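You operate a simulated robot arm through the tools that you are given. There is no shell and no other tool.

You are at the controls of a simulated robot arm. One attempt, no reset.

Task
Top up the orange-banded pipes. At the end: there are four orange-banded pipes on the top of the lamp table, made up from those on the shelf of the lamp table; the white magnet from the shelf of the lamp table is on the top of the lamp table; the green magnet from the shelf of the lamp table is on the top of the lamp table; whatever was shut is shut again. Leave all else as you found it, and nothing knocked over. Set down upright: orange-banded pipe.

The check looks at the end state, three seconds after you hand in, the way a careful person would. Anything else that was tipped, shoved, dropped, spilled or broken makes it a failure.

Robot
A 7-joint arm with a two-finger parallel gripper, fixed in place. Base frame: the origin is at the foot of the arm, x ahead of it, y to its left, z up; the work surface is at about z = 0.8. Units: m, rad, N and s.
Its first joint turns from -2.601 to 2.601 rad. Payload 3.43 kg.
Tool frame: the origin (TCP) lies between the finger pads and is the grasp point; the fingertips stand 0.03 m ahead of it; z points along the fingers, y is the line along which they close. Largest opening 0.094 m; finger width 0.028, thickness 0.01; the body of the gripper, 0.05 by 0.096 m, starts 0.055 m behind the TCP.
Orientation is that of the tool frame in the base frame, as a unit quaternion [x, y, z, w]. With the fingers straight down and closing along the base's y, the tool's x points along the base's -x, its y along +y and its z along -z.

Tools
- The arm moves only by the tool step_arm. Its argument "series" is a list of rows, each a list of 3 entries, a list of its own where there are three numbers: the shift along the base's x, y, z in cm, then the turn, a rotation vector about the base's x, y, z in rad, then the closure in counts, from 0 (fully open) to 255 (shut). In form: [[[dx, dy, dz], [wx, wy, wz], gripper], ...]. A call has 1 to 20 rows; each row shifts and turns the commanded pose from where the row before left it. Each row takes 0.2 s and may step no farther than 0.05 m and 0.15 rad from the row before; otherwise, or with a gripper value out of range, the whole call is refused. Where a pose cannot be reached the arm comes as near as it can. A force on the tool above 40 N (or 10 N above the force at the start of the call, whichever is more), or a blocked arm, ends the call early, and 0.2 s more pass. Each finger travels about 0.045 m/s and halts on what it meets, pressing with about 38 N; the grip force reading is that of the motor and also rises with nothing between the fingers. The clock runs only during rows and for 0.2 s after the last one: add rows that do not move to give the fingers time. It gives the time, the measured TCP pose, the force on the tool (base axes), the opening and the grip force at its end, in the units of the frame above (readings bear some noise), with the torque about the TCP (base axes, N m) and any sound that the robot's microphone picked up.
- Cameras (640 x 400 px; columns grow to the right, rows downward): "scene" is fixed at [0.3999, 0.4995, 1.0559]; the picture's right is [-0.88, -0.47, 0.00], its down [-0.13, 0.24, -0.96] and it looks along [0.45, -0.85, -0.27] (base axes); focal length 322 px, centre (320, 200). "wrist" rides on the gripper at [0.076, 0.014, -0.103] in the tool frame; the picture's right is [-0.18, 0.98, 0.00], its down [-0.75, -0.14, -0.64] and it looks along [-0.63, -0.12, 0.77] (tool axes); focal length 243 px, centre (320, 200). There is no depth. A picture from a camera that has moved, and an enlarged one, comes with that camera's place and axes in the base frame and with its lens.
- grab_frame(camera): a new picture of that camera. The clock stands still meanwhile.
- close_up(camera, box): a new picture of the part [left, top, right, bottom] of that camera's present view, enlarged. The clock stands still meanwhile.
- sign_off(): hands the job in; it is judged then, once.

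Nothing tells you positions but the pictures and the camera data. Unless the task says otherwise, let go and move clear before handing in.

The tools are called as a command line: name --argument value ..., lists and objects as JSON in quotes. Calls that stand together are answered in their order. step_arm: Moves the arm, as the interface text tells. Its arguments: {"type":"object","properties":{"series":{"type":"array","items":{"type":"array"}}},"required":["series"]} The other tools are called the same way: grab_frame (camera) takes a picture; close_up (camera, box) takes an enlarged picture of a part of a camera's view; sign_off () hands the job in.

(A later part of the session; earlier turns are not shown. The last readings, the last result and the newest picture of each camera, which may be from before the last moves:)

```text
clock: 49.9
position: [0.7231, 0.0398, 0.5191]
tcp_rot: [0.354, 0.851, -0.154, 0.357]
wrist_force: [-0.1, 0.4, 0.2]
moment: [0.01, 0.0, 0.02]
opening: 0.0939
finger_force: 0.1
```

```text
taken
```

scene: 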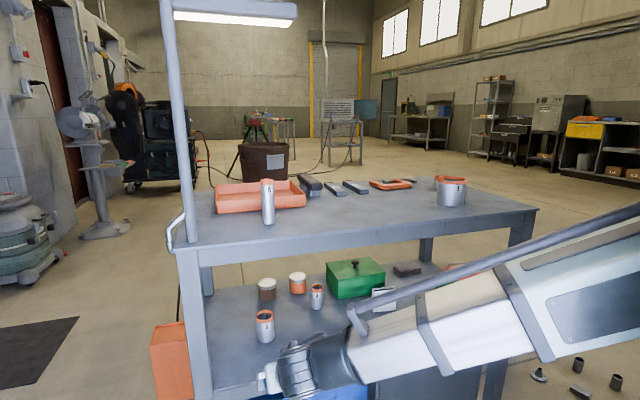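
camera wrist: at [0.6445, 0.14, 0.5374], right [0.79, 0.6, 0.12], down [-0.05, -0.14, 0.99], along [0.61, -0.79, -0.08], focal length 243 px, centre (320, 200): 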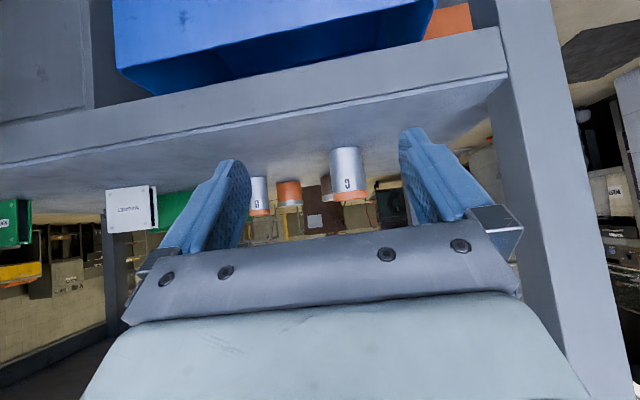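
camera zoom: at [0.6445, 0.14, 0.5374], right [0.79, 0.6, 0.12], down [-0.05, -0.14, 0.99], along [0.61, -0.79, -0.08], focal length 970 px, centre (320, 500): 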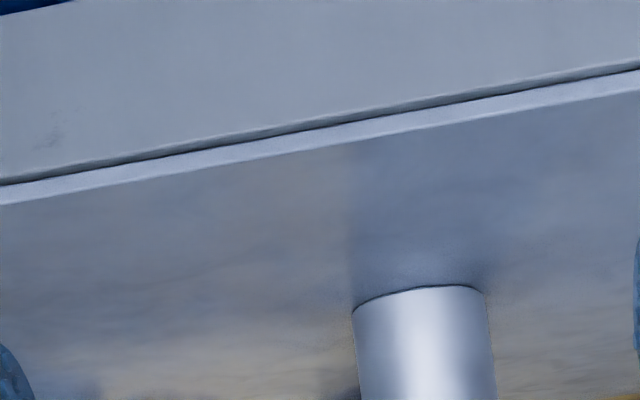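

C is about 0.053 m wide and 0.08 m tall, at roughly (0.905, -0.120). I'll go in part way, lower to grasp height and re-measure.

step_arm --series '[[[0.5, 0.5, -1], [0, 0, 0], 0], [[0.6, 0.6, -1.2], [0, 0, 0], 0], [[0.7, -0.7, -1], [0, 0, 0], 0], [[1.4, -1.4, 0], [0, 0, 0], 0], [[1.4, -1.4, 0], [0, 0, 0], 0], [[1.4, -1.4, 0], [0, 0, 0], 0], [[1.4, -1.4, 0], [0, 0, 0], 0], [[1.4, -1.4, 0], [0, 0, 0], 0], [[1.4, -1.4, 0], [0, 0, 0], 0], [[1.4, -1.4, 0], [0, 0, 0], 0], [[0.6, -0.6, 0], [0, 0, 0], 0], [[0, 0, 0], [0, 0, 0], 0]]'

grab_frame --camera "wrist"

grab_frame --camera "scene"

```text
clock: 52.5
position: [0.8443, -0.0604, 0.4886]
tcp_rot: [0.354, 0.851, -0.153, 0.358]
wrist_force: [0.2, -0.1, 0.4]
moment: [0.03, 0.0, -0.02]
opening: 0.0937
finger_force: 0.0
```

```text
taken
camera wrist: at [0.7655, 0.0382, 0.5062], right [0.79, 0.6, 0.12], down [-0.05, -0.14, 0.99], along [0.61, -0.79, -0.08], focal length 243 px, centre (320, 200)
```

wrist: 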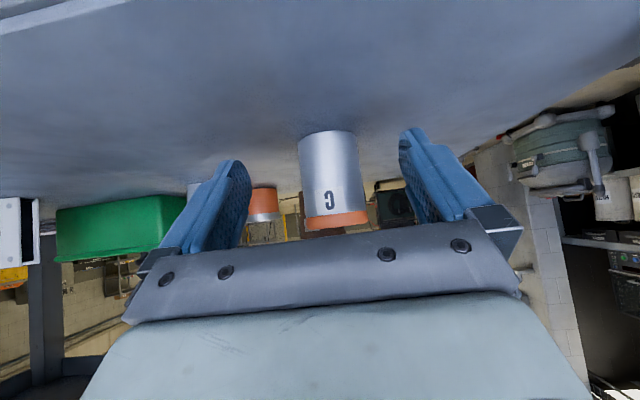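

```text
taken
```

scene: 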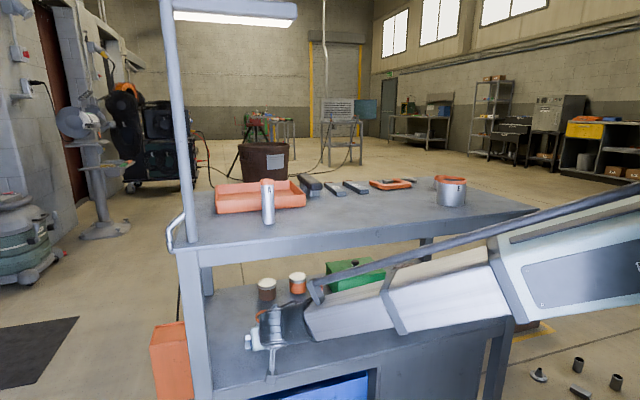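

C is centred and needs about 8 cm more. The forearm rod's end should stay about 2 cm in front of and below the apron. I'll go in carefully.

step_arm --series '[[[0.8, -0.8, 0], [0, 0, 0], 0], [[1.2, -1.2, 0], [0, 0, 0], 0], [[1.2, -1.2, 0], [0, 0, 0], 0], [[1.2, -1.2, 0], [0, 0, 0], 0], [[0.9, -0.9, 0], [0, 0, 0], 0], [[0.5, -0.5, 0], [0, 0, 0], 0], [[0, 0, 0], [0, 0, 0], 0]]'

grab_frame --camera "wrist"

grab_frame --camera "scene"

```text
clock: 54.1
position: [0.9027, -0.1192, 0.489]
tcp_rot: [0.354, 0.851, -0.154, 0.357]
wrist_force: [-0.4, -0.3, -0.2]
moment: [0.01, 0.0, -0.01]
opening: 0.094
finger_force: 0.1
```

```text
taken
camera wrist: at [0.8247, -0.0191, 0.5062], right [0.79, 0.6, 0.12], down [-0.05, -0.14, 0.99], along [0.61, -0.79, -0.08], focal length 243 px, centre (320, 200)
```

wrist: 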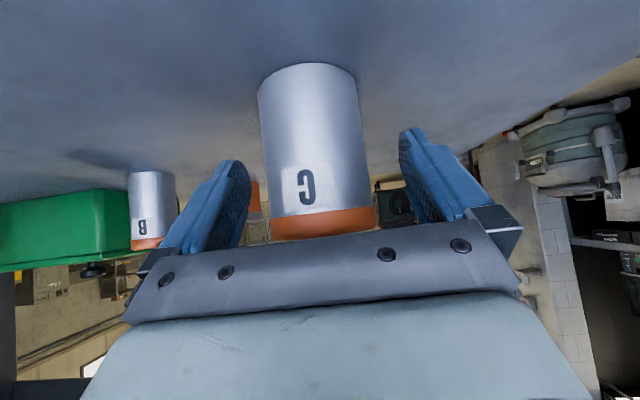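

```text
taken
```

scene: 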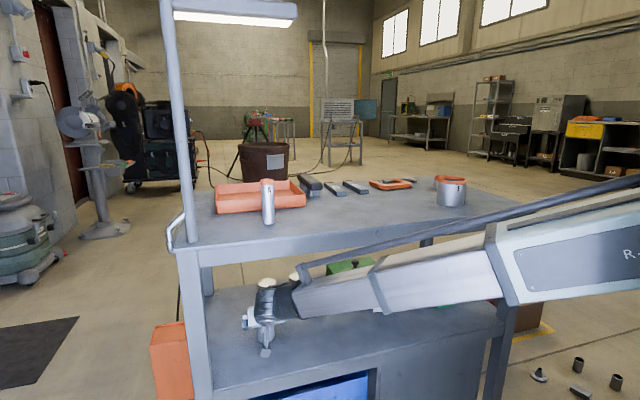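

C is centred between the pads, so I'm closing.

step_arm --series '[[[0, 0, 0], [0, 0, 0], 60], [[0, 0, 0], [0, 0, 0], 100], [[0, 0, 0], [0, 0, 0], 130], [[0, 0, 0], [0, 0, 0], 200], [[0, 0, 0], [0, 0, 0], 255], [[0, 0, 0], [0, 0, 0], 255]]'

step_arm --series '[[[0, 0, 0.5], [0, 0, 0], 255], [[0, 0, 0.8], [0, 0, 0], 255], [[-0.7, 0.7, 0], [0, 0, 0], 255], [[-1.3, 1.3, 0], [0, 0, 0], 255], [[-1.4, 1.4, 0], [0, 0, 0], 255], [[-1.4, 1.4, 0], [0, 0, 0], 255], [[-1.4, 1.4, 0.3], [0, 0, 0], 255], [[-1.4, 1.4, 0.3], [0, 0, 0], 255], [[-1.4, 1.4, 0.3], [0, 0, 0], 255], [[-1.4, 1.4, 0.3], [0, 0, 0], 255], [[-1.4, 1.4, 0.3], [0, 0, 0], 255], [[-1.4, 1.4, 0.3], [0, 0, 0], 255], [[-1.4, 1.4, 0.3], [0, 0, 0], 255], [[-1.4, 1.4, 0.3], [0, 0, 0], 255], [[-1.4, 1.4, 0], [0, 0, 0], 255], [[-0.7, 0.7, 0], [0, 0, 0], 255], [[0, 0, 0], [0, 0, 0], 255]]'

grab_frame --camera "wrist"

grab_frame --camera "scene"

```text
clock: 55.5
position: [0.9027, -0.1175, 0.4886]
tcp_rot: [0.354, 0.85, -0.154, 0.358]
wrist_force: [0.9, 0.7, 1.2]
moment: [0.1, -0.1, -0.01]
opening: 0.0554
finger_force: 37.9
```

```text
clock: 59.1
position: [0.7231, 0.0643, 0.5256]
tcp_rot: [0.354, 0.851, -0.154, 0.358]
wrist_force: [-0.3, -0.5, -1.8]
moment: [0.0, -0.02, -0.01]
opening: 0.0556
finger_force: 37.9
```

```text
taken
camera wrist: at [0.6438, 0.1625, 0.5425], right [0.79, 0.6, 0.12], down [-0.05, -0.14, 0.99], along [0.61, -0.79, -0.08], focal length 243 px, centre (320, 200)
```

wrist: 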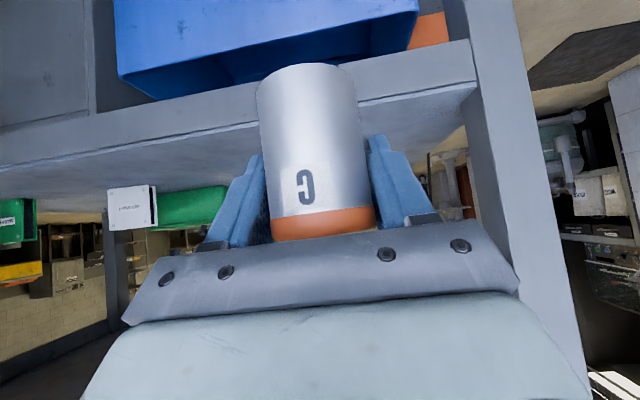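

```text
taken
```

scene: 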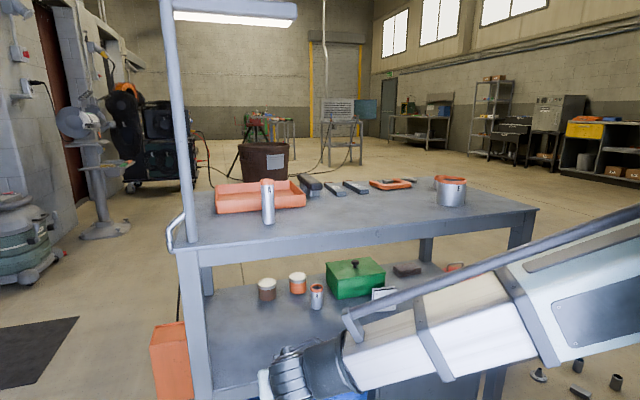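

C is held cleanly. I'll raise it in front of the table, then slide to t≈0.42 and move over the top.

step_arm --series '[[[0, 0, 1], [0, 0, 0], 255], [[0, 0, 2], [0, 0, 0], 255], [[0, 0, 2.2], [0, 0, 0], 255], [[0, 0, 2.2], [0, 0, 0], 255], [[0, 0, 2.2], [0, 0, 0], 255], [[0, 0, 2.2], [0, 0, 0], 255], [[0, 0, 2.2], [0, 0, 0], 255], [[0, 0, 2.2], [0, 0, 0], 255], [[0, 0, 2.2], [0, 0, 0], 255], [[0, 0, 2.2], [0, 0, 0], 255], [[0, 0, 2.2], [0, 0, 0], 255], [[0, 0, 2.2], [0, 0, 0], 255], [[0, 0, 2.2], [0, 0, 0], 255], [[0, 0, 2.2], [0, 0, 0], 255], [[0, 0, 2.2], [0, 0, 0], 255], [[0, 0, 2.2], [0, 0, 0], 255], [[0, 0, 2.2], [0, 0, 0], 255], [[0, 0, 2.2], [0, 0, 0], 255], [[0, 0, 1.5], [0, 0, 0], 255], [[0, 0, 0], [0, 0, 0], 255]]'

step_arm --series '[[[-0.7, -0.7, 0], [0, 0, 0], 255], [[-1.4, -1.4, 0], [0, 0, 0], 255], [[-1.4, -1.4, 0], [0, 0, 0], 255], [[-1.4, -1.4, 0], [0, 0, 0], 255], [[-1.4, -1.4, 0], [0, 0, 0], 255], [[-1.4, -1.4, 0], [0, 0, 0], 255], [[-1.4, -1.4, 0], [0, 0, 0], 255], [[-0.6, -0.6, 0], [0, 0, 0], 255], [[0, 0, 0], [0, 0, 0], 255]]'

grab_frame --camera "wrist"

```text
clock: 63.3
position: [0.7228, 0.0627, 0.9199]
tcp_rot: [0.354, 0.851, -0.154, 0.357]
wrist_force: [0.8, 0.7, -1.8]
moment: [0.0, -0.03, -0.02]
opening: 0.0553
finger_force: 38.2
```

```text
clock: 65.3
position: [0.6491, -0.0299, 0.9251]
tcp_rot: [0.354, 0.851, -0.155, 0.357]
wrist_force: [0.6, 0.5, -1.0]
moment: [0.0, 0.0, 0.03]
opening: 0.0553
finger_force: 37.8
out of reach, approached as far as the arm can: row 7, 8
```

```text
taken
camera wrist: at [0.57, 0.0697, 0.9432], right [0.79, 0.6, 0.12], down [-0.05, -0.14, 0.99], along [0.61, -0.79, -0.08], focal length 243 px, centre (320, 200)
```

wrist: 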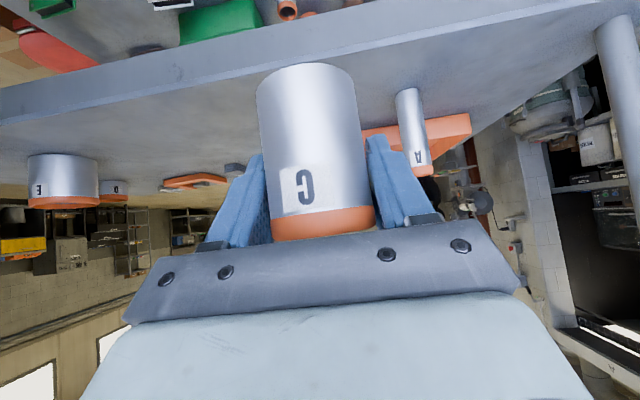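

Now forward over the front strip and down near the surface for C.

step_arm --series '[[[0.6, -0.7, 0], [0, 0, 0], 255], [[1.2, -1.5, 0], [0, 0, 0], 255], [[1.2, -1.5, 0], [0, 0, 0], 255], [[1.2, -1.5, 0], [0, 0, 0], 255], [[1.2, -1.5, 0], [0, 0, 0], 255], [[1.2, -1.5, 0], [0, 0, 0], 255], [[1.2, -1.5, 0], [0, 0, 0], 255], [[1.2, -1.5, 0], [0, 0, 0], 255], [[1.2, -1.4, 0], [0, 0, 0], 255], [[1.2, -1.2, 0], [0, 0, 0], 255], [[0.2, -0.2, -1], [0, 0, 0], 255], [[0, 0, -1.5], [0, 0, 0], 255], [[0, 0, -1.5], [0, 0, 0], 255], [[0, 0, -1.5], [0, 0, 0], 255], [[0, 0, -0.8], [0, 0, 0], 255], [[0, 0, 0], [0, 0, 0], 255]]'

grab_frame --camera "wrist"

grab_frame --camera "scene"

```text
clock: 68.7
position: [0.7648, -0.1704, 0.8628]
tcp_rot: [0.354, 0.85, -0.153, 0.358]
wrist_force: [0.2, -1.0, -1.6]
moment: [0.0, -0.02, -0.01]
opening: 0.0552
finger_force: 38.1
```

```text
taken
camera wrist: at [0.6867, -0.0711, 0.8804], right [0.79, 0.6, 0.12], down [-0.05, -0.14, 0.99], along [0.61, -0.79, -0.08], focal length 243 px, centre (320, 200)
```

wrist: 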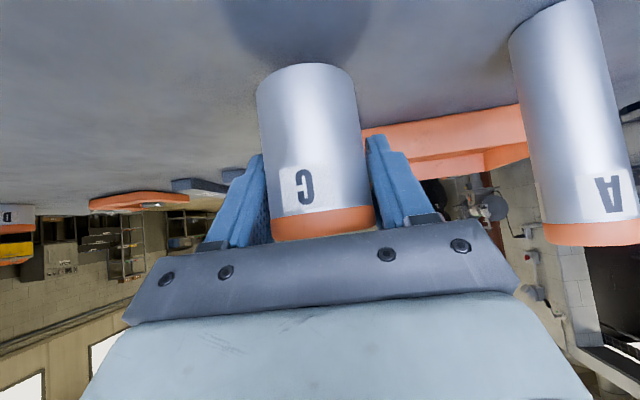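

```text
taken
```

scene: 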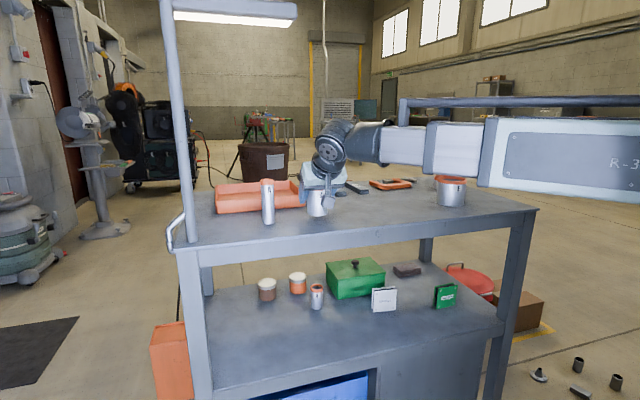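

C is about 1.2 cm above the top. I'll lower it in small steps.

step_arm --series '[[[0, 0, -0.3], [0, 0, 0], 255], [[0, 0, -0.3], [0, 0, 0], 255], [[0, 0, -0.2], [0, 0, 0], 255], [[0, 0, 0], [0, 0, 0], 255]]'

step_arm --series '[[[0, 0, -0.2], [0, 0, 0], 255], [[0, 0, -0.1], [0, 0, 0], 255], [[0, 0, 0], [0, 0, 0], 255]]'

```text
clock: 69.7
position: [0.7646, -0.1701, 0.8548]
tcp_rot: [0.353, 0.851, -0.153, 0.358]
wrist_force: [-0.3, 0.9, -1.4]
moment: [0.02, 0.0, 0.0]
opening: 0.0554
finger_force: 37.7
```

```text
clock: 70.5
position: [0.7639, -0.1703, 0.8529]
tcp_rot: [0.353, 0.851, -0.153, 0.358]
wrist_force: [-0.1, 0.2, -2.3]
moment: [0.0, -0.03, 0.0]
opening: 0.055
finger_force: 37.7
```

step_arm --series '[[[0, 0, -0.2], [0, 0, 0], 255], [[0, 0, 0], [0, 0, 0], 255]]'

```text
clock: 71.1
position: [0.765, -0.1699, 0.8504]
tcp_rot: [0.354, 0.851, -0.154, 0.357]
wrist_force: [0.0, 0.2, -1.4]
moment: [-0.04, -0.02, 0.01]
opening: 0.0552
finger_force: 37.8
```

step_arm --series '[[[0, 0, -0.2], [0, 0, 0], 255], [[0, 0, 0], [0, 0, 0], 255]]'

```text
clock: 71.7
position: [0.7635, -0.1698, 0.8487]
tcp_rot: [0.353, 0.85, -0.153, 0.36]
wrist_force: [-2.4, 2.7, 18.6]
moment: [0.68, -0.07, 0.11]
opening: 0.055
finger_force: 38.1
```

C is in contact with the top. I'll release and back out.

step_arm --series '[[[0, 0, 0.1], [0, 0, 0], 110], [[0, 0, 0], [0, 0, 0], 80], [[0, 0, 0], [0, 0, 0], 40], [[0, 0, 0], [0, 0, 0], 0], [[0, 0, 0], [0, 0, 0], 0]]'

step_arm --series '[[[-0.5, 0.5, 0], [0, 0, 0], 0], [[-1, 1, 0], [0, 0, 0], 0], [[-1.4, 1.4, 0], [0, 0, 0], 0], [[-1.4, 1.4, 0], [0, 0, 0], 0], [[-1.4, 1.4, 0], [0, 0, 0], 0], [[-1.4, 1.4, 0], [0, 0, 0], 0], [[-1.4, 1.4, 0], [0, 0, 0], 0], [[-1.4, 1.4, 0], [0, 0, 0], 0], [[-1.0, 1.0, 0], [0, 0, 0], 0], [[-0.7, 0.7, 0], [0, 0, 0], 0], [[0, 0, 0], [0, 0, 0], 0]]'

grab_frame --camera "wrist"

grab_frame --camera "scene"

```text
clock: 72.9
position: [0.7644, -0.1709, 0.8494]
tcp_rot: [0.353, 0.851, -0.153, 0.357]
wrist_force: [-0.8, 0.2, -0.1]
moment: [-0.01, 0.01, 0.0]
opening: 0.0937
finger_force: 0.1
```

```text
clock: 75.3
position: [0.6547, -0.0522, 0.8489]
tcp_rot: [0.354, 0.851, -0.153, 0.356]
wrist_force: [-0.4, -0.4, 1.1]
moment: [0.01, 0.03, 0.0]
opening: 0.094
finger_force: 0.1
out of reach, approached as far as the arm can: row 10
```

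```text
taken
camera wrist: at [0.5766, 0.0478, 0.8662], right [0.79, 0.6, 0.12], down [-0.05, -0.14, 0.99], along [0.61, -0.79, -0.08], focal length 243 px, centre (320, 200)
```

wrist: 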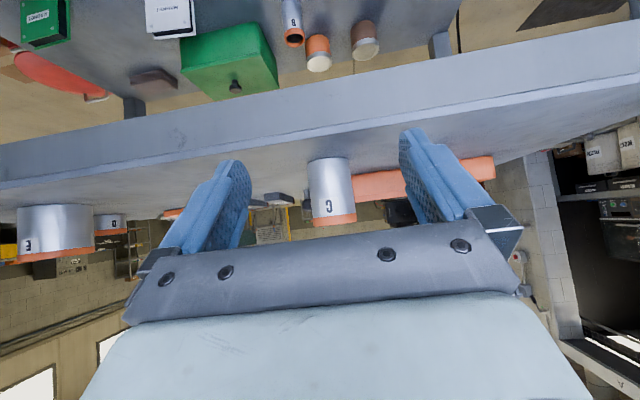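

```text
taken
```

scene: 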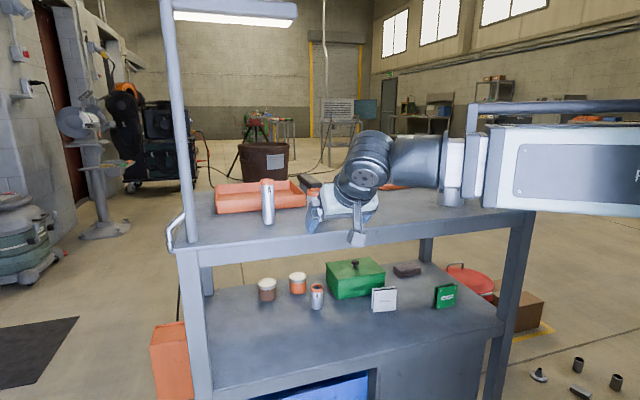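

Pipes A, C, D and E now stand on top, which makes four. Next is the white magnet. I'll go down at t≈0.45, where the reach allows it, and then slide under the top along the shelf front, which is now clear, to look at it.

step_arm --series '[[[0.6, 0.8, 0], [0, 0, 0], 0], [[0.8, 1.0, 0], [0, 0, 0], 0], [[0.2, 0.8, -1], [0, 0, 0], 0], [[0, 0, -2.2], [0, 0, 0], 0], [[0, 0, -2.2], [0, 0, 0], 0], [[0, 0, -2.2], [0, 0, 0], 0], [[0, 0, -2.2], [0, 0, 0], 0], [[0, 0, -2.2], [0, 0, 0], 0], [[0, 0, -2.2], [0, 0, 0], 0], [[0, 0, -2.2], [0, 0, 0], 0], [[0, 0, -2.2], [0, 0, 0], 0], [[0, 0, -2.2], [0, 0, 0], 0], [[0, 0, -2.2], [0, 0, 0], 0], [[0, 0, -2.2], [0, 0, 0], 0], [[0, 0, -2.2], [0, 0, 0], 0], [[0, 0, -2.2], [0, 0, 0], 0], [[0, 0, -2.2], [0, 0, 0], 0], [[0, 0, -1.2], [0, 0, 0], 0], [[0, 0, 0], [0, 0, 0], 0]]'

grab_frame --camera "wrist"

grab_frame --camera "scene"

```text
clock: 79.3
position: [0.6711, -0.0263, 0.5199]
tcp_rot: [0.354, 0.851, -0.153, 0.357]
wrist_force: [-0.1, 1.0, -0.3]
moment: [-0.04, 0.0, 0.0]
opening: 0.094
finger_force: 0.1
```

```text
taken
camera wrist: at [0.5925, 0.0733, 0.5369], right [0.79, 0.6, 0.12], down [-0.05, -0.14, 0.99], along [0.61, -0.79, -0.08], focal length 243 px, centre (320, 200)
```

wrist: 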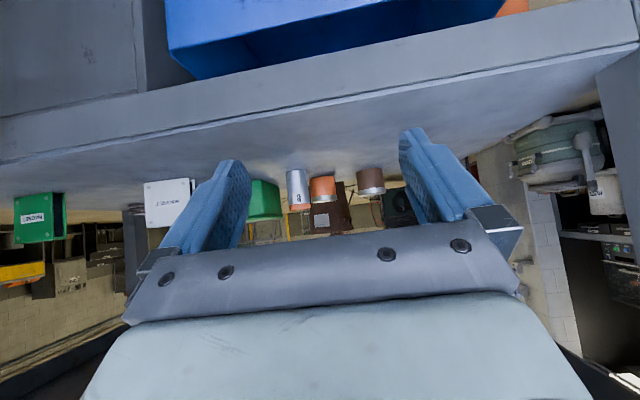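

```text
taken
```

scene: 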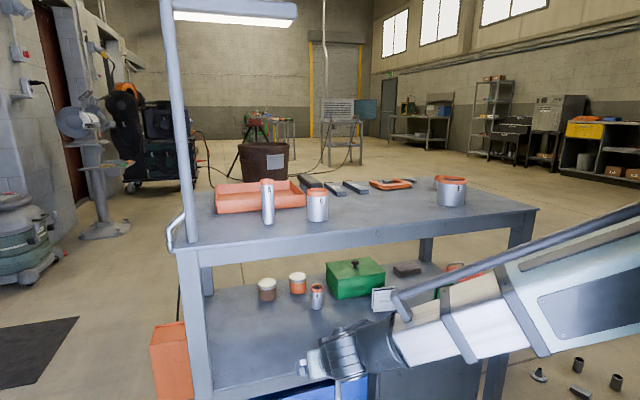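

I'll slide diagonally under the top toward the front of the white magnet.

step_arm --series '[[[-0.4, -1.0, 0], [0, 0, 0], 0], [[-0.8, -1.9, 0], [0, 0, 0], 0], [[-0.8, -1.9, 0], [0, 0, 0], 0], [[-0.8, -1.9, 0], [0, 0, 0], 0], [[-0.8, -1.9, 0], [0, 0, 0], 0], [[-0.8, -1.9, 0], [0, 0, 0], 0], [[-0.8, -1.9, 0], [0, 0, 0], 0], [[-0.8, -1.9, 0], [0, 0, 0], 0], [[-0.8, -1.9, 0], [0, 0, 0], 0], [[-0.8, -1.9, 0], [0, 0, 0], 0], [[-0.8, -1.9, 0], [0, 0, 0], 0], [[-0.8, -1.9, 0], [0, 0, 0], 0], [[-0.8, -1.9, 0], [0, 0, 0], 0], [[-0.8, -1.9, 0], [0, 0, 0], 0], [[-0.5, -0.8, 0], [0, 0, 0], 0], [[0, 0, 0], [0, 0, 0], 0]]'

grab_frame --camera "wrist"

close_up --camera "wrist" --box '[240, 100, 400, 200]'

grab_frame --camera "scene"

```text
clock: 82.7
position: [0.5589, -0.2924, 0.5192]
tcp_rot: [0.354, 0.85, -0.154, 0.358]
wrist_force: [-0.2, -0.1, 0.5]
moment: [0.01, -0.03, 0.01]
opening: 0.0939
finger_force: 0.1
```

```text
taken
camera wrist: at [0.4804, -0.1935, 0.5356], right [0.79, 0.6, 0.12], down [-0.05, -0.14, 0.99], along [0.61, -0.79, -0.08], focal length 243 px, centre (320, 200)
```

wrist: 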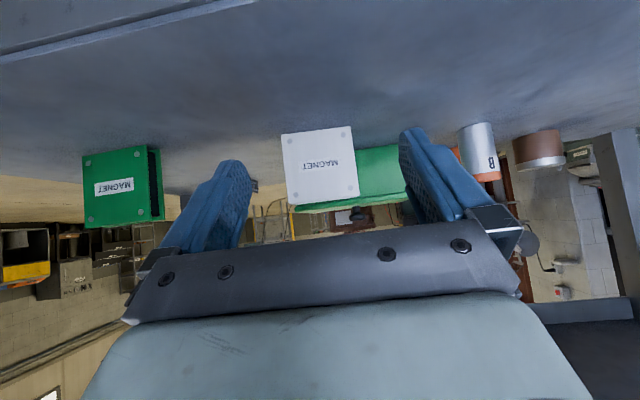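

```text
4.00 times, centred on (320, 150) of wrist
camera zoom: at [0.4804, -0.1935, 0.5356], right [0.79, 0.6, 0.12], down [-0.05, -0.14, 0.99], along [0.61, -0.79, -0.08], focal length 970 px, centre (320, 400)
```

zoom: 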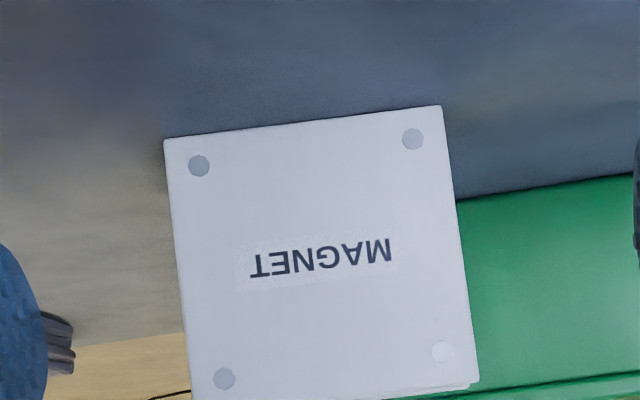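

```text
taken
```

scene: 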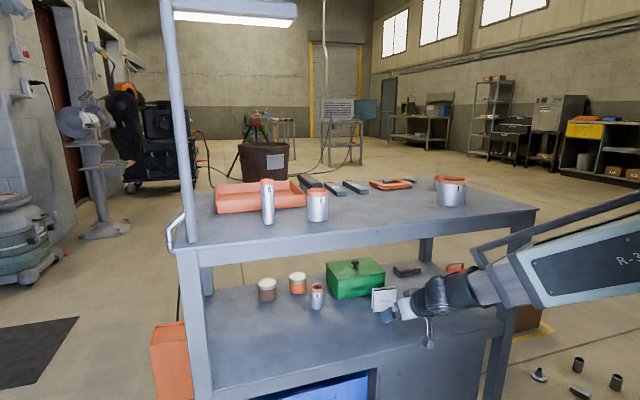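

The white magnet is about 0.078 m wide and 0.018 m thick. Its centre is near (0.650, -0.406) and it is turned about 6° relative to my tool. I'll match that yaw and go to a 10 cm standoff at grasp height.

step_arm --series '[[[0.7, -0.8, -1], [0, 0, -0.027], 0], [[0.7, -0.9, -1], [0, 0, -0.027], 0], [[0.8, -0.9, -1], [0, 0, -0.027], 0], [[0.7, -0.9, -0.7], [0, 0, -0.027], 0], [[0, 0, 0], [0, 0, 0], 0]]'

grab_frame --camera "wrist"

close_up --camera "wrist" --box '[200, 75, 440, 225]'

close_up --camera "scene" --box '[340, 240, 500, 340]'

```text
clock: 83.9
position: [0.5874, -0.3273, 0.481]
tcp_rot: [0.399, 0.83, -0.173, 0.348]
wrist_force: [0.0, 0.8, 0.2]
moment: [-0.01, 0.03, 0.01]
opening: 0.0937
finger_force: 0.0
```

```text
taken
camera wrist: at [0.5203, -0.2195, 0.4986], right [0.85, 0.51, 0.12], down [-0.06, -0.13, 0.99], along [0.52, -0.85, -0.08], focal length 243 px, centre (320, 200)
```

wrist: 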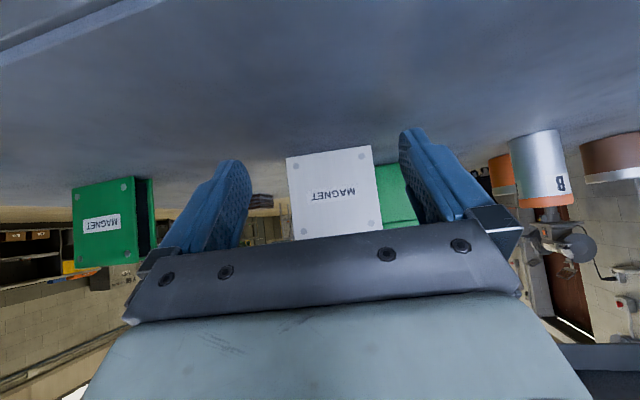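

```text
2.67 times, centred on (320, 150) of wrist
camera zoom: at [0.5203, -0.2195, 0.4986], right [0.85, 0.51, 0.12], down [-0.06, -0.13, 0.99], along [0.52, -0.85, -0.08], focal length 647 px, centre (320, 333)
```

zoom: 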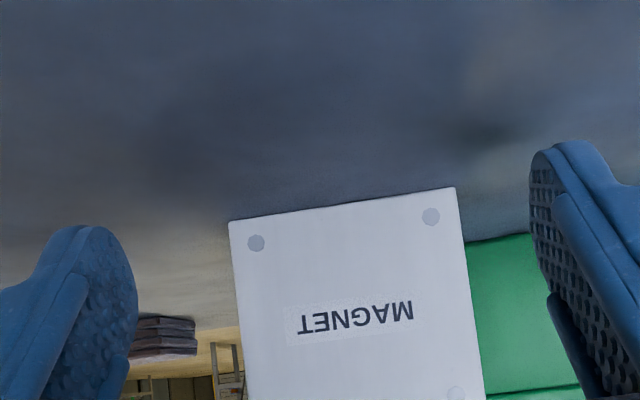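

```text
4.00 times, centred on (420, 290) of scene
camera zoom: at [0.3999, 0.4995, 1.0559], right [-0.88, -0.47, 0.0], down [-0.13, 0.24, -0.96], along [0.45, -0.85, -0.27], focal length 1290 px, centre (-80, -160)
```

zoom: 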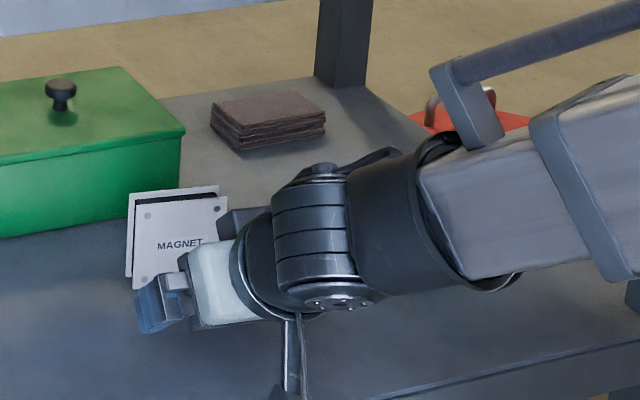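

My measurements agree: I'm laterally on the magnet's centre line with matched yaw. I'll advance 5.5 cm, short of the fingertips passing its edges, and verify.

step_arm --series '[[[0.6, -0.8, 0], [0, 0, 0], 0], [[0.9, -1.2, 0], [0, 0, 0], 0], [[0.9, -1.2, 0], [0, 0, 0], 0], [[0.9, -1.1, 0], [0, 0, 0], 0], [[0, 0, 0], [0, 0, 0], 0]]'

grab_frame --camera "wrist"

close_up --camera "scene" --box '[340, 240, 500, 340]'

```text
clock: 85.1
position: [0.621, -0.371, 0.4822]
tcp_rot: [0.398, 0.831, -0.172, 0.349]
wrist_force: [0.7, 0.0, -0.4]
moment: [-0.03, -0.01, -0.01]
opening: 0.0939
finger_force: 0.0
```

```text
taken
camera wrist: at [0.5539, -0.2635, 0.4999], right [0.85, 0.51, 0.12], down [-0.06, -0.13, 0.99], along [0.52, -0.85, -0.08], focal length 243 px, centre (320, 200)
```

wrist: 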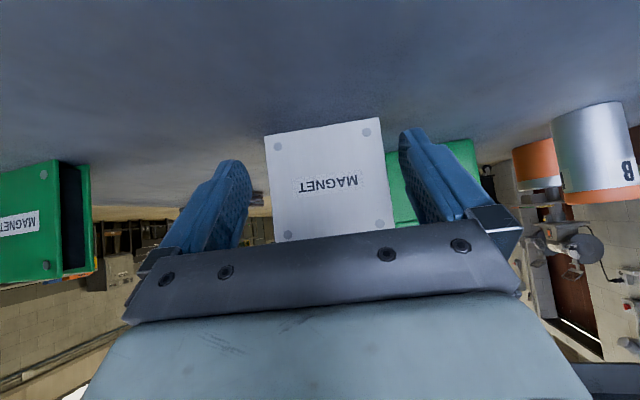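

```text
4.00 times, centred on (420, 290) of scene
camera zoom: at [0.3999, 0.4995, 1.0559], right [-0.88, -0.47, 0.0], down [-0.13, 0.24, -0.96], along [0.45, -0.85, -0.27], focal length 1290 px, centre (-80, -160)
```

zoom: 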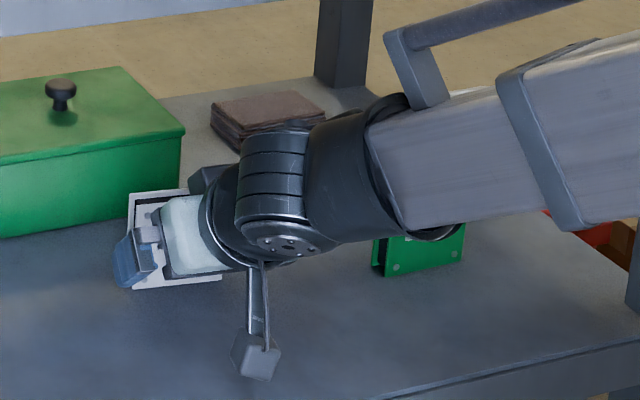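

Alignment is right. To keep the forearm rod clear of the apron at this depth I'll flatten the pitch by about 6°, then look at the clearance.

step_arm --series '[[[0, 0, 0], [-0.043, -0.034, 0], 0], [[0, 0, 0], [-0.043, -0.034, 0], 0], [[0, 0, 0], [0, 0, 0], 0]]'

close_up --camera "scene" --box '[340, 200, 500, 300]'

grab_frame --camera "wrist"

```text
clock: 85.9
position: [0.6207, -0.3716, 0.4819]
tcp_rot: [0.39, 0.81, -0.195, 0.393]
wrist_force: [-0.1, 0.6, 0.7]
moment: [0.02, -0.03, 0.0]
opening: 0.0938
finger_force: 0.0
```

```text
4.00 times, centred on (420, 250) of scene
camera zoom: at [0.3999, 0.4995, 1.0559], right [-0.88, -0.47, 0.0], down [-0.13, 0.24, -0.96], along [0.45, -0.85, -0.27], focal length 1290 px, centre (-80, 0)
```

zoom: 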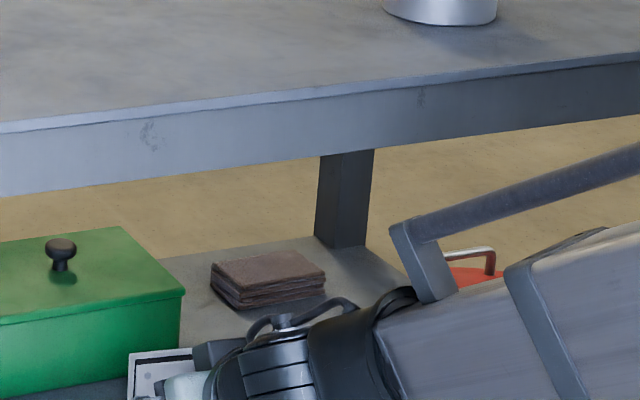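

```text
taken
camera wrist: at [0.5527, -0.2625, 0.4851], right [0.84, 0.52, 0.14], down [-0.13, -0.05, 0.99], along [0.52, -0.85, 0.03], focal length 243 px, centre (320, 200)
```

wrist: 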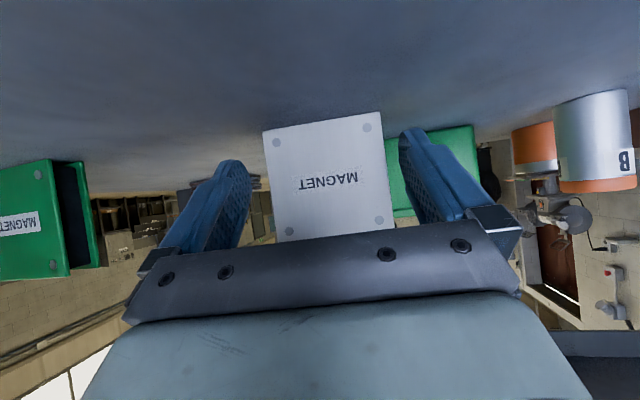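

Clearance under the apron is about 2–3 cm, and the magnet is centred between the fingers. I'll advance 4.5 cm slowly.

step_arm --series '[[[0.5, -0.6, 0], [0, 0, 0], 0], [[0.6, -0.8, 0], [0, 0, 0], 0], [[0.6, -0.8, 0], [0, 0, 0], 0], [[0.6, -0.8, 0], [0, 0, 0], 0], [[0.5, -0.6, 0], [0, 0, 0], 0], [[0, 0, 0], [0, 0, 0], 0]]'

grab_frame --camera "wrist"

grab_frame --camera "scene"

```text
clock: 87.3
position: [0.648, -0.406, 0.4818]
tcp_rot: [0.39, 0.809, -0.195, 0.394]
wrist_force: [-0.1, 0.0, 0.0]
moment: [-0.03, 0.03, -0.03]
opening: 0.0941
finger_force: 0.2
```

```text
taken
camera wrist: at [0.5807, -0.2978, 0.4852], right [0.84, 0.52, 0.14], down [-0.13, -0.05, 0.99], along [0.52, -0.85, 0.03], focal length 243 px, centre (320, 200)
```

wrist: 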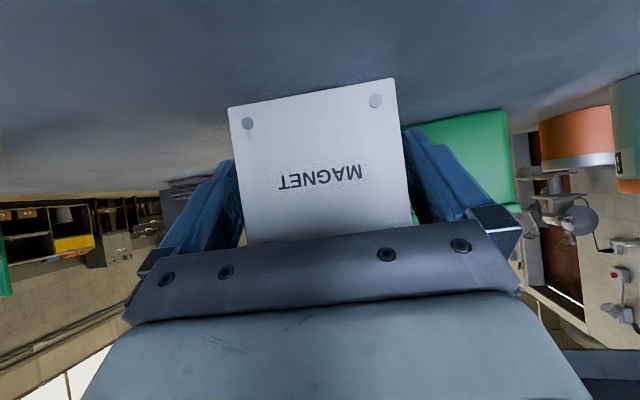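

```text
taken
```

scene: 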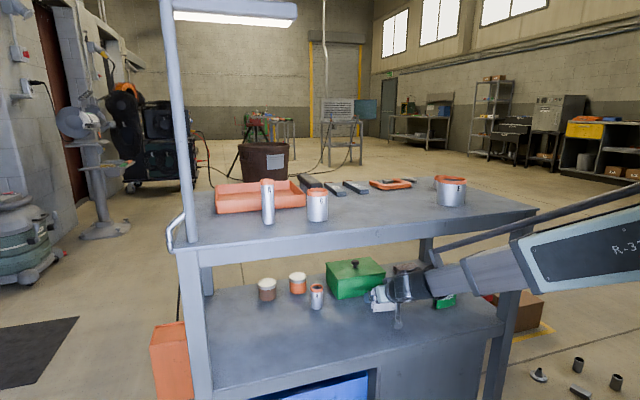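

The fingers straddle the white magnet with small equal gaps. I'll close gently.

step_arm --series '[[[0, 0, 0], [0, 0, 0], 25], [[0, 0, 0], [0, 0, 0], 45], [[0, 0, 0], [0, 0, 0], 80], [[0, 0, 0], [0, 0, 0], 255], [[0, 0, 0], [0, 0, 0], 255]]'

grab_frame --camera "wrist"

```text
clock: 88.5
position: [0.6481, -0.405, 0.4823]
tcp_rot: [0.389, 0.81, -0.193, 0.394]
wrist_force: [2.0, 1.1, 1.7]
moment: [0.17, -0.18, -0.01]
opening: 0.0792
finger_force: 37.7
```

```text
taken
camera wrist: at [0.5807, -0.2976, 0.4852], right [0.84, 0.52, 0.14], down [-0.13, -0.05, 0.99], along [0.52, -0.85, 0.03], focal length 243 px, centre (320, 200)
```

wrist: 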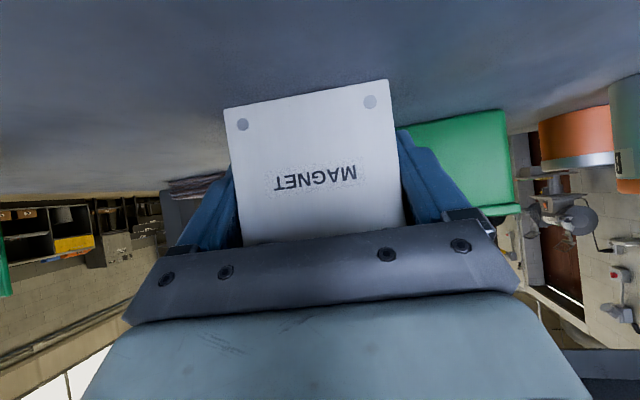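

The white magnet is gripped. I'll lift slightly, check the force, then back out.

step_arm --series '[[[0, 0, 0.3], [0, 0, 0], 255], [[0, 0, 0.5], [0, 0, 0], 255], [[0, 0, 0], [0, 0, 0], 255]]'

step_arm --series '[[[-0.5, 0.7, 0], [0, 0, 0], 255], [[-1.1, 1.4, 0], [0, 0, 0], 255], [[-1.2, 1.5, 0], [0, 0, 0], 255], [[-1.2, 1.5, 0], [0, 0, 0], 255], [[-1.2, 1.5, 0.2], [0, 0, 0], 255], [[-1.2, 1.5, 0.2], [0, 0, 0], 255], [[-0.8, 1.4, 0.3], [0, 0, 0], 255], [[-0.3, 0.6, 0.3], [0, 0, 0], 255], [[0, 0, 0], [0, 0, 0], 255]]'

grab_frame --camera "wrist"

grab_frame --camera "scene"

```text
clock: 89.3
position: [0.6479, -0.406, 0.4882]
tcp_rot: [0.39, 0.81, -0.194, 0.393]
wrist_force: [0.0, -0.3, -2.8]
moment: [-0.01, -0.04, 0.01]
opening: 0.079
finger_force: 38.4
```

```text
clock: 91.3
position: [0.5736, -0.3046, 0.4997]
tcp_rot: [0.39, 0.809, -0.195, 0.394]
wrist_force: [-0.4, -0.3, -2.7]
moment: [-0.03, -0.01, 0.04]
opening: 0.0794
finger_force: 38.0
```

```text
taken
camera wrist: at [0.5053, -0.1965, 0.5036], right [0.84, 0.52, 0.14], down [-0.13, -0.05, 0.99], along [0.52, -0.85, 0.03], focal length 243 px, centre (320, 200)
```

wrist: 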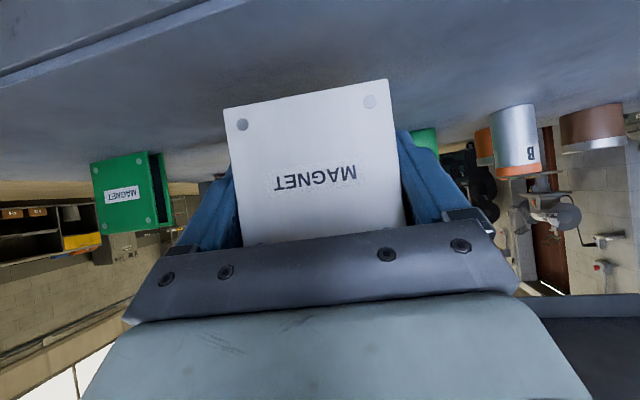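

```text
taken
```

scene: 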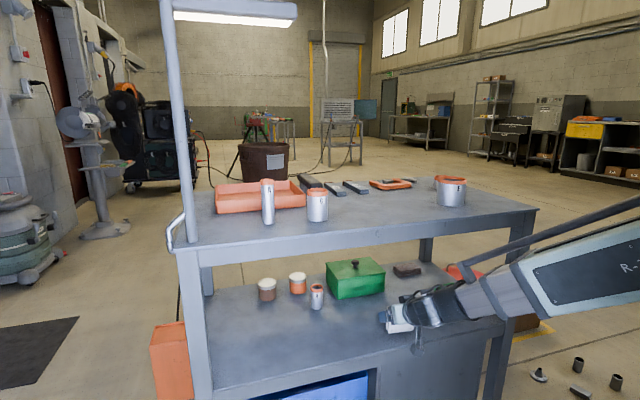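

The magnet is out of its place and steady at about 0.25 kg. I'll slide along the front to t≈0.46, where I can raise it.

step_arm --series '[[[0.3, 0.9, 0], [0, 0, 0], 255], [[0.6, 1.9, 0], [0, 0, 0], 255], [[0.6, 1.9, 0], [0, 0, 0], 255], [[0.6, 1.9, 0], [0, 0, 0], 255], [[0.6, 1.9, 0], [0, 0, 0], 255], [[0.6, 1.9, 0], [0, 0, 0], 255], [[0.6, 1.9, 0], [0, 0, 0], 255], [[0.7, 1.9, 0], [0, 0, 0], 255], [[0.7, 1.9, 0], [0, 0, 0], 255], [[0.7, 1.9, 0], [0, 0, 0], 255], [[0.7, 1.9, 0], [0, 0, 0], 255], [[0.7, 1.9, 0], [0, 0, 0], 255], [[0.7, 1.9, 0], [0, 0, 0], 255], [[0.7, 1.9, 0], [0, 0, 0], 255], [[0.7, 1.9, 0], [0, 0, 0], 255], [[0.3, 0.9, 0], [0, 0, 0], 255], [[0, 0, 0], [0, 0, 0], 255]]'

grab_frame --camera "wrist"

grab_frame --camera "scene"

```text
clock: 94.9
position: [0.6718, -0.0201, 0.498]
tcp_rot: [0.39, 0.81, -0.194, 0.393]
wrist_force: [0.4, 0.4, -4.0]
moment: [-0.06, 0.0, -0.02]
opening: 0.0793
finger_force: 38.5
```

```text
taken
camera wrist: at [0.603, 0.0871, 0.5014], right [0.84, 0.52, 0.14], down [-0.13, -0.05, 0.99], along [0.52, -0.85, 0.03], focal length 243 px, centre (320, 200)
```

wrist: 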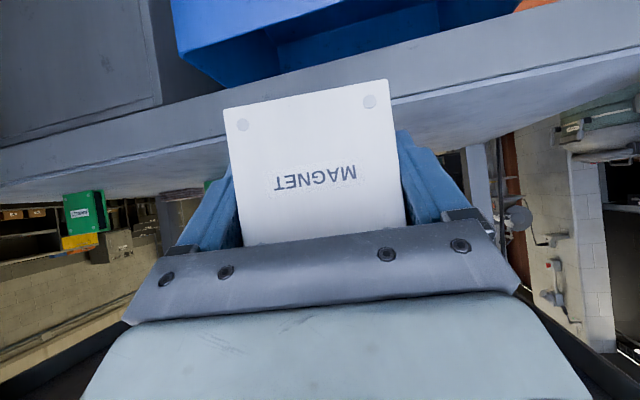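

```text
taken
```

scene: 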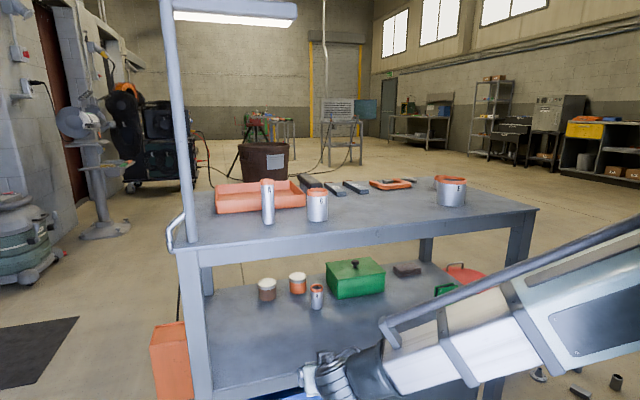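

I'm clear of the edge and will raise to above the table top.

step_arm --series '[[[0, 0, 1], [0, 0, 0], 255], [[0, 0, 2], [0, 0, 0], 255], [[0, 0, 2.3], [0, 0, 0], 255], [[0, 0, 2.3], [0, 0, 0], 255], [[0, 0, 2.3], [0, 0, 0], 255], [[0, 0, 2.3], [0, 0, 0], 255], [[0, 0, 2.3], [0, 0, 0], 255], [[0, 0, 2.3], [0, 0, 0], 255], [[0, 0, 2.3], [0, 0, 0], 255], [[0, 0, 2.3], [0, 0, 0], 255], [[0, 0, 2.3], [0, 0, 0], 255], [[0, 0, 2.3], [0, 0, 0], 255], [[0, 0, 2.3], [0, 0, 0], 255], [[0, 0, 2.3], [0, 0, 0], 255], [[0, 0, 2.3], [0, 0, 0], 255], [[0, 0, 2.3], [0, 0, 0], 255], [[0, 0, 2.3], [0, 0, 0], 255], [[0, 0, 2.3], [0, 0, 0], 255], [[0, 0, 2], [0, 0, 0], 255], [[0, 0, 1], [0, 0, 0], 255]]'

grab_frame --camera "wrist"

grab_frame --camera "scene"

```text
clock: 99.1
position: [0.6715, -0.0217, 0.9284]
tcp_rot: [0.389, 0.81, -0.194, 0.393]
wrist_force: [-0.1, 0.0, -3.7]
moment: [-0.03, -0.04, 0.0]
opening: 0.079
finger_force: 37.7
```

```text
taken
camera wrist: at [0.6041, 0.0866, 0.9316], right [0.84, 0.52, 0.14], down [-0.13, -0.05, 0.99], along [0.52, -0.85, 0.03], focal length 243 px, centre (320, 200)
```

wrist: 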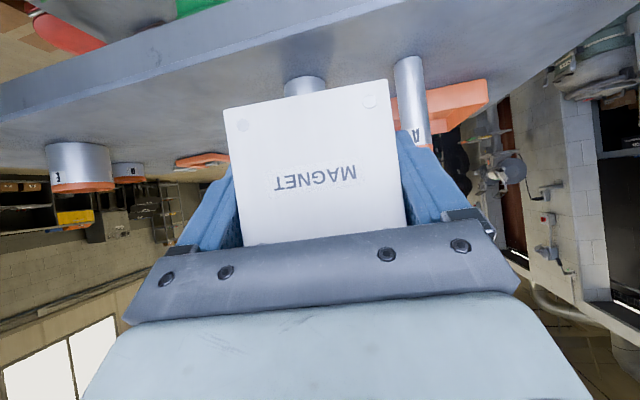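

```text
taken
```

scene: 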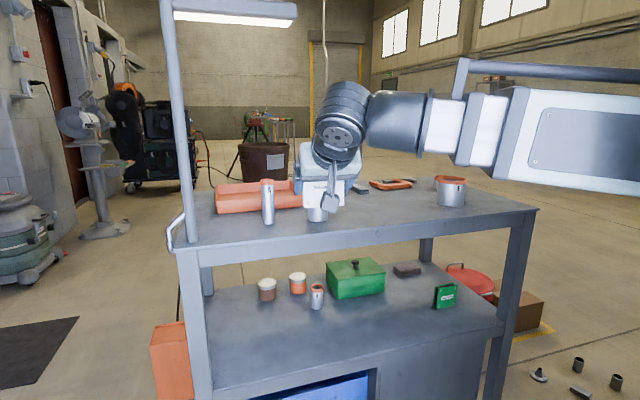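

I'll move straight toward (0.668, -0.265), staying high enough to clear pipe C.

step_arm --series '[[[0, 0, 1], [0, 0, 0], 255], [[0, 0, 1.5], [0, 0, 0], 255], [[0, -1, 0], [0, 0, 0], 255], [[0, -1.9, 0], [0, 0, 0], 255], [[0, -1.9, 0], [0, 0, 0], 255], [[0, -1.9, 0], [0, 0, 0], 255], [[0, -1.9, 0], [0, 0, 0], 255], [[0, -1.9, 0], [0, 0, 0], 255], [[0, -1.9, 0], [0, 0, 0], 255], [[0, -1.9, 0], [0, 0, 0], 255], [[0, -1.9, 0], [0, 0, 0], 255], [[0, -1.9, 0], [0, 0, 0], 255], [[0, -1.9, 0], [0, 0, 0], 255], [[0, -1.9, 0], [0, 0, 0], 255], [[0, -1.9, 0], [0, 0, 0], 255], [[-0.2, -0.6, 0], [0, 0, 0], 255], [[0, 0, 0], [0, 0, 0], 255]]'

grab_frame --camera "wrist"

grab_frame --camera "scene"

```text
clock: 102.7
position: [0.6676, -0.2654, 0.953]
tcp_rot: [0.388, 0.81, -0.194, 0.394]
wrist_force: [0.1, 0.0, -3.8]
moment: [-0.03, -0.03, -0.01]
opening: 0.0793
finger_force: 37.9
```

```text
taken
camera wrist: at [0.6003, -0.1568, 0.9561], right [0.84, 0.52, 0.14], down [-0.13, -0.05, 0.99], along [0.52, -0.85, 0.03], focal length 243 px, centre (320, 200)
```

wrist: 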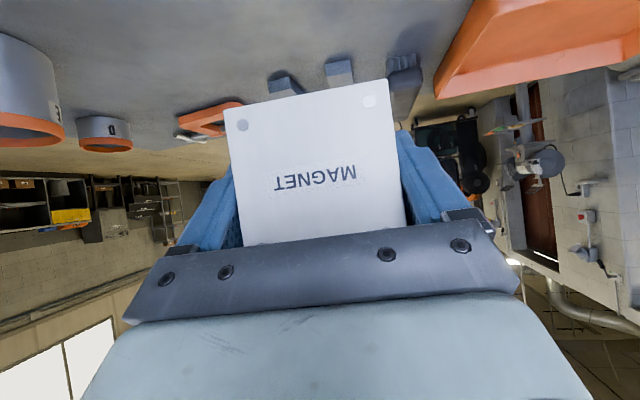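

```text
taken
```

scene: 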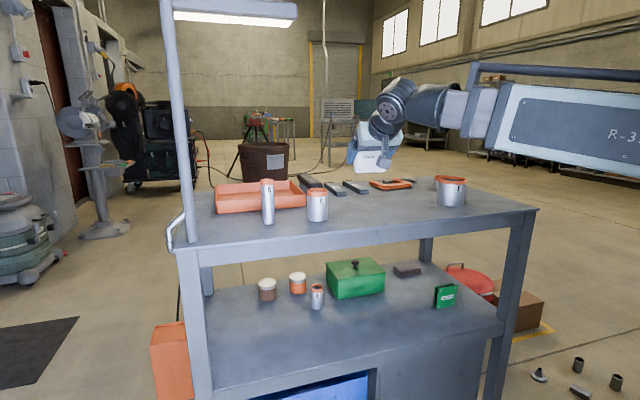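

It's over free space. Lowering to just above the top.

step_arm --series '[[[0, 0, -1], [0, 0, 0], 255], [[0, 0, -2], [0, 0, 0], 255], [[0, 0, -2], [0, 0, 0], 255], [[0, 0, -2], [0, 0, 0], 255], [[0, 0, -1.7], [0, 0, 0], 255], [[0, 0, -0.8], [0, 0, 0], 255], [[0, 0, 0], [0, 0, 0], 255]]'

step_arm --series '[[[0, 0, -0.3], [0, 0, 0], 255], [[0, 0, -0.3], [0, 0, 0], 255], [[0, 0, 0], [0, 0, 0], 255]]'

grab_frame --camera "scene"

```text
clock: 104.3
position: [0.6687, -0.2656, 0.8572]
tcp_rot: [0.39, 0.81, -0.195, 0.394]
wrist_force: [0.5, -0.1, -3.4]
moment: [-0.05, -0.02, 0.01]
opening: 0.0791
finger_force: 37.7
```

```text
clock: 105.1
position: [0.669, -0.2652, 0.8511]
tcp_rot: [0.389, 0.81, -0.195, 0.393]
wrist_force: [-0.1, -0.2, -3.2]
moment: [-0.08, -0.06, 0.0]
opening: 0.0794
finger_force: 38.2
```

```text
taken
```

scene: 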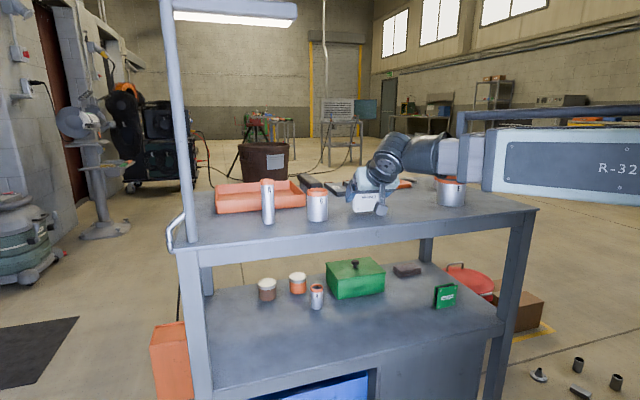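

step_arm --series '[[[0, 0, -0.3], [0, 0, 0], 255], [[0, 0, -0.2], [0, 0, 0], 255], [[0, 0, 0], [0, 0, 0], 255]]'

step_arm --series '[[[0, 0, -0.2], [0, 0, 0], 255], [[0, 0, 0], [0, 0, 0], 255]]'

```text
clock: 105.9
position: [0.6694, -0.2662, 0.8473]
tcp_rot: [0.389, 0.81, -0.194, 0.394]
wrist_force: [-0.4, 0.2, -3.8]
moment: [-0.05, -0.03, 0.0]
opening: 0.0793
finger_force: 38.1
```

```text
clock: 106.5
position: [0.6686, -0.2654, 0.8447]
tcp_rot: [0.389, 0.81, -0.195, 0.394]
wrist_force: [0.1, 0.6, -3.6]
moment: [-0.01, -0.02, -0.02]
opening: 0.0793
finger_force: 38.3
```

The magnet is not touching yet, so I'll take another small step.

step_arm --series '[[[0, 0, -0.2], [0, 0, 0], 255], [[0, 0, 0], [0, 0, 0], 255]]'

```text
clock: 107.1
position: [0.6686, -0.2659, 0.8424]
tcp_rot: [0.389, 0.81, -0.194, 0.393]
wrist_force: [0.4, -0.2, -3.2]
moment: [-0.02, -0.02, -0.03]
opening: 0.0793
finger_force: 38.3
```

step_arm --series '[[[0, 0, -0.15], [0, 0, 0], 255], [[0, 0, 0], [0, 0, 0], 255]]'

close_up --camera "scene" --box '[330, 160, 410, 210]'

```text
clock: 107.7
position: [0.6681, -0.2668, 0.8418]
tcp_rot: [0.389, 0.809, -0.195, 0.395]
wrist_force: [0.4, -3.1, 8.7]
moment: [0.29, -0.26, -0.06]
opening: 0.0791
finger_force: 37.7
```

```text
8.00 times, centred on (370, 185) of scene
camera zoom: at [0.3999, 0.4995, 1.0559], right [-0.88, -0.47, 0.0], down [-0.13, 0.24, -0.96], along [0.45, -0.85, -0.27], focal length 2579 px, centre (-80, 320)
```

zoom: 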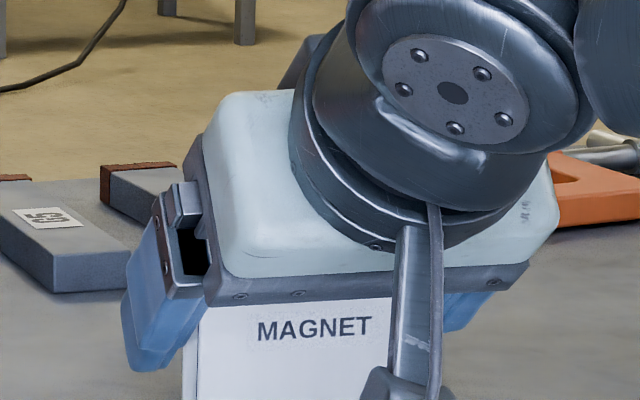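

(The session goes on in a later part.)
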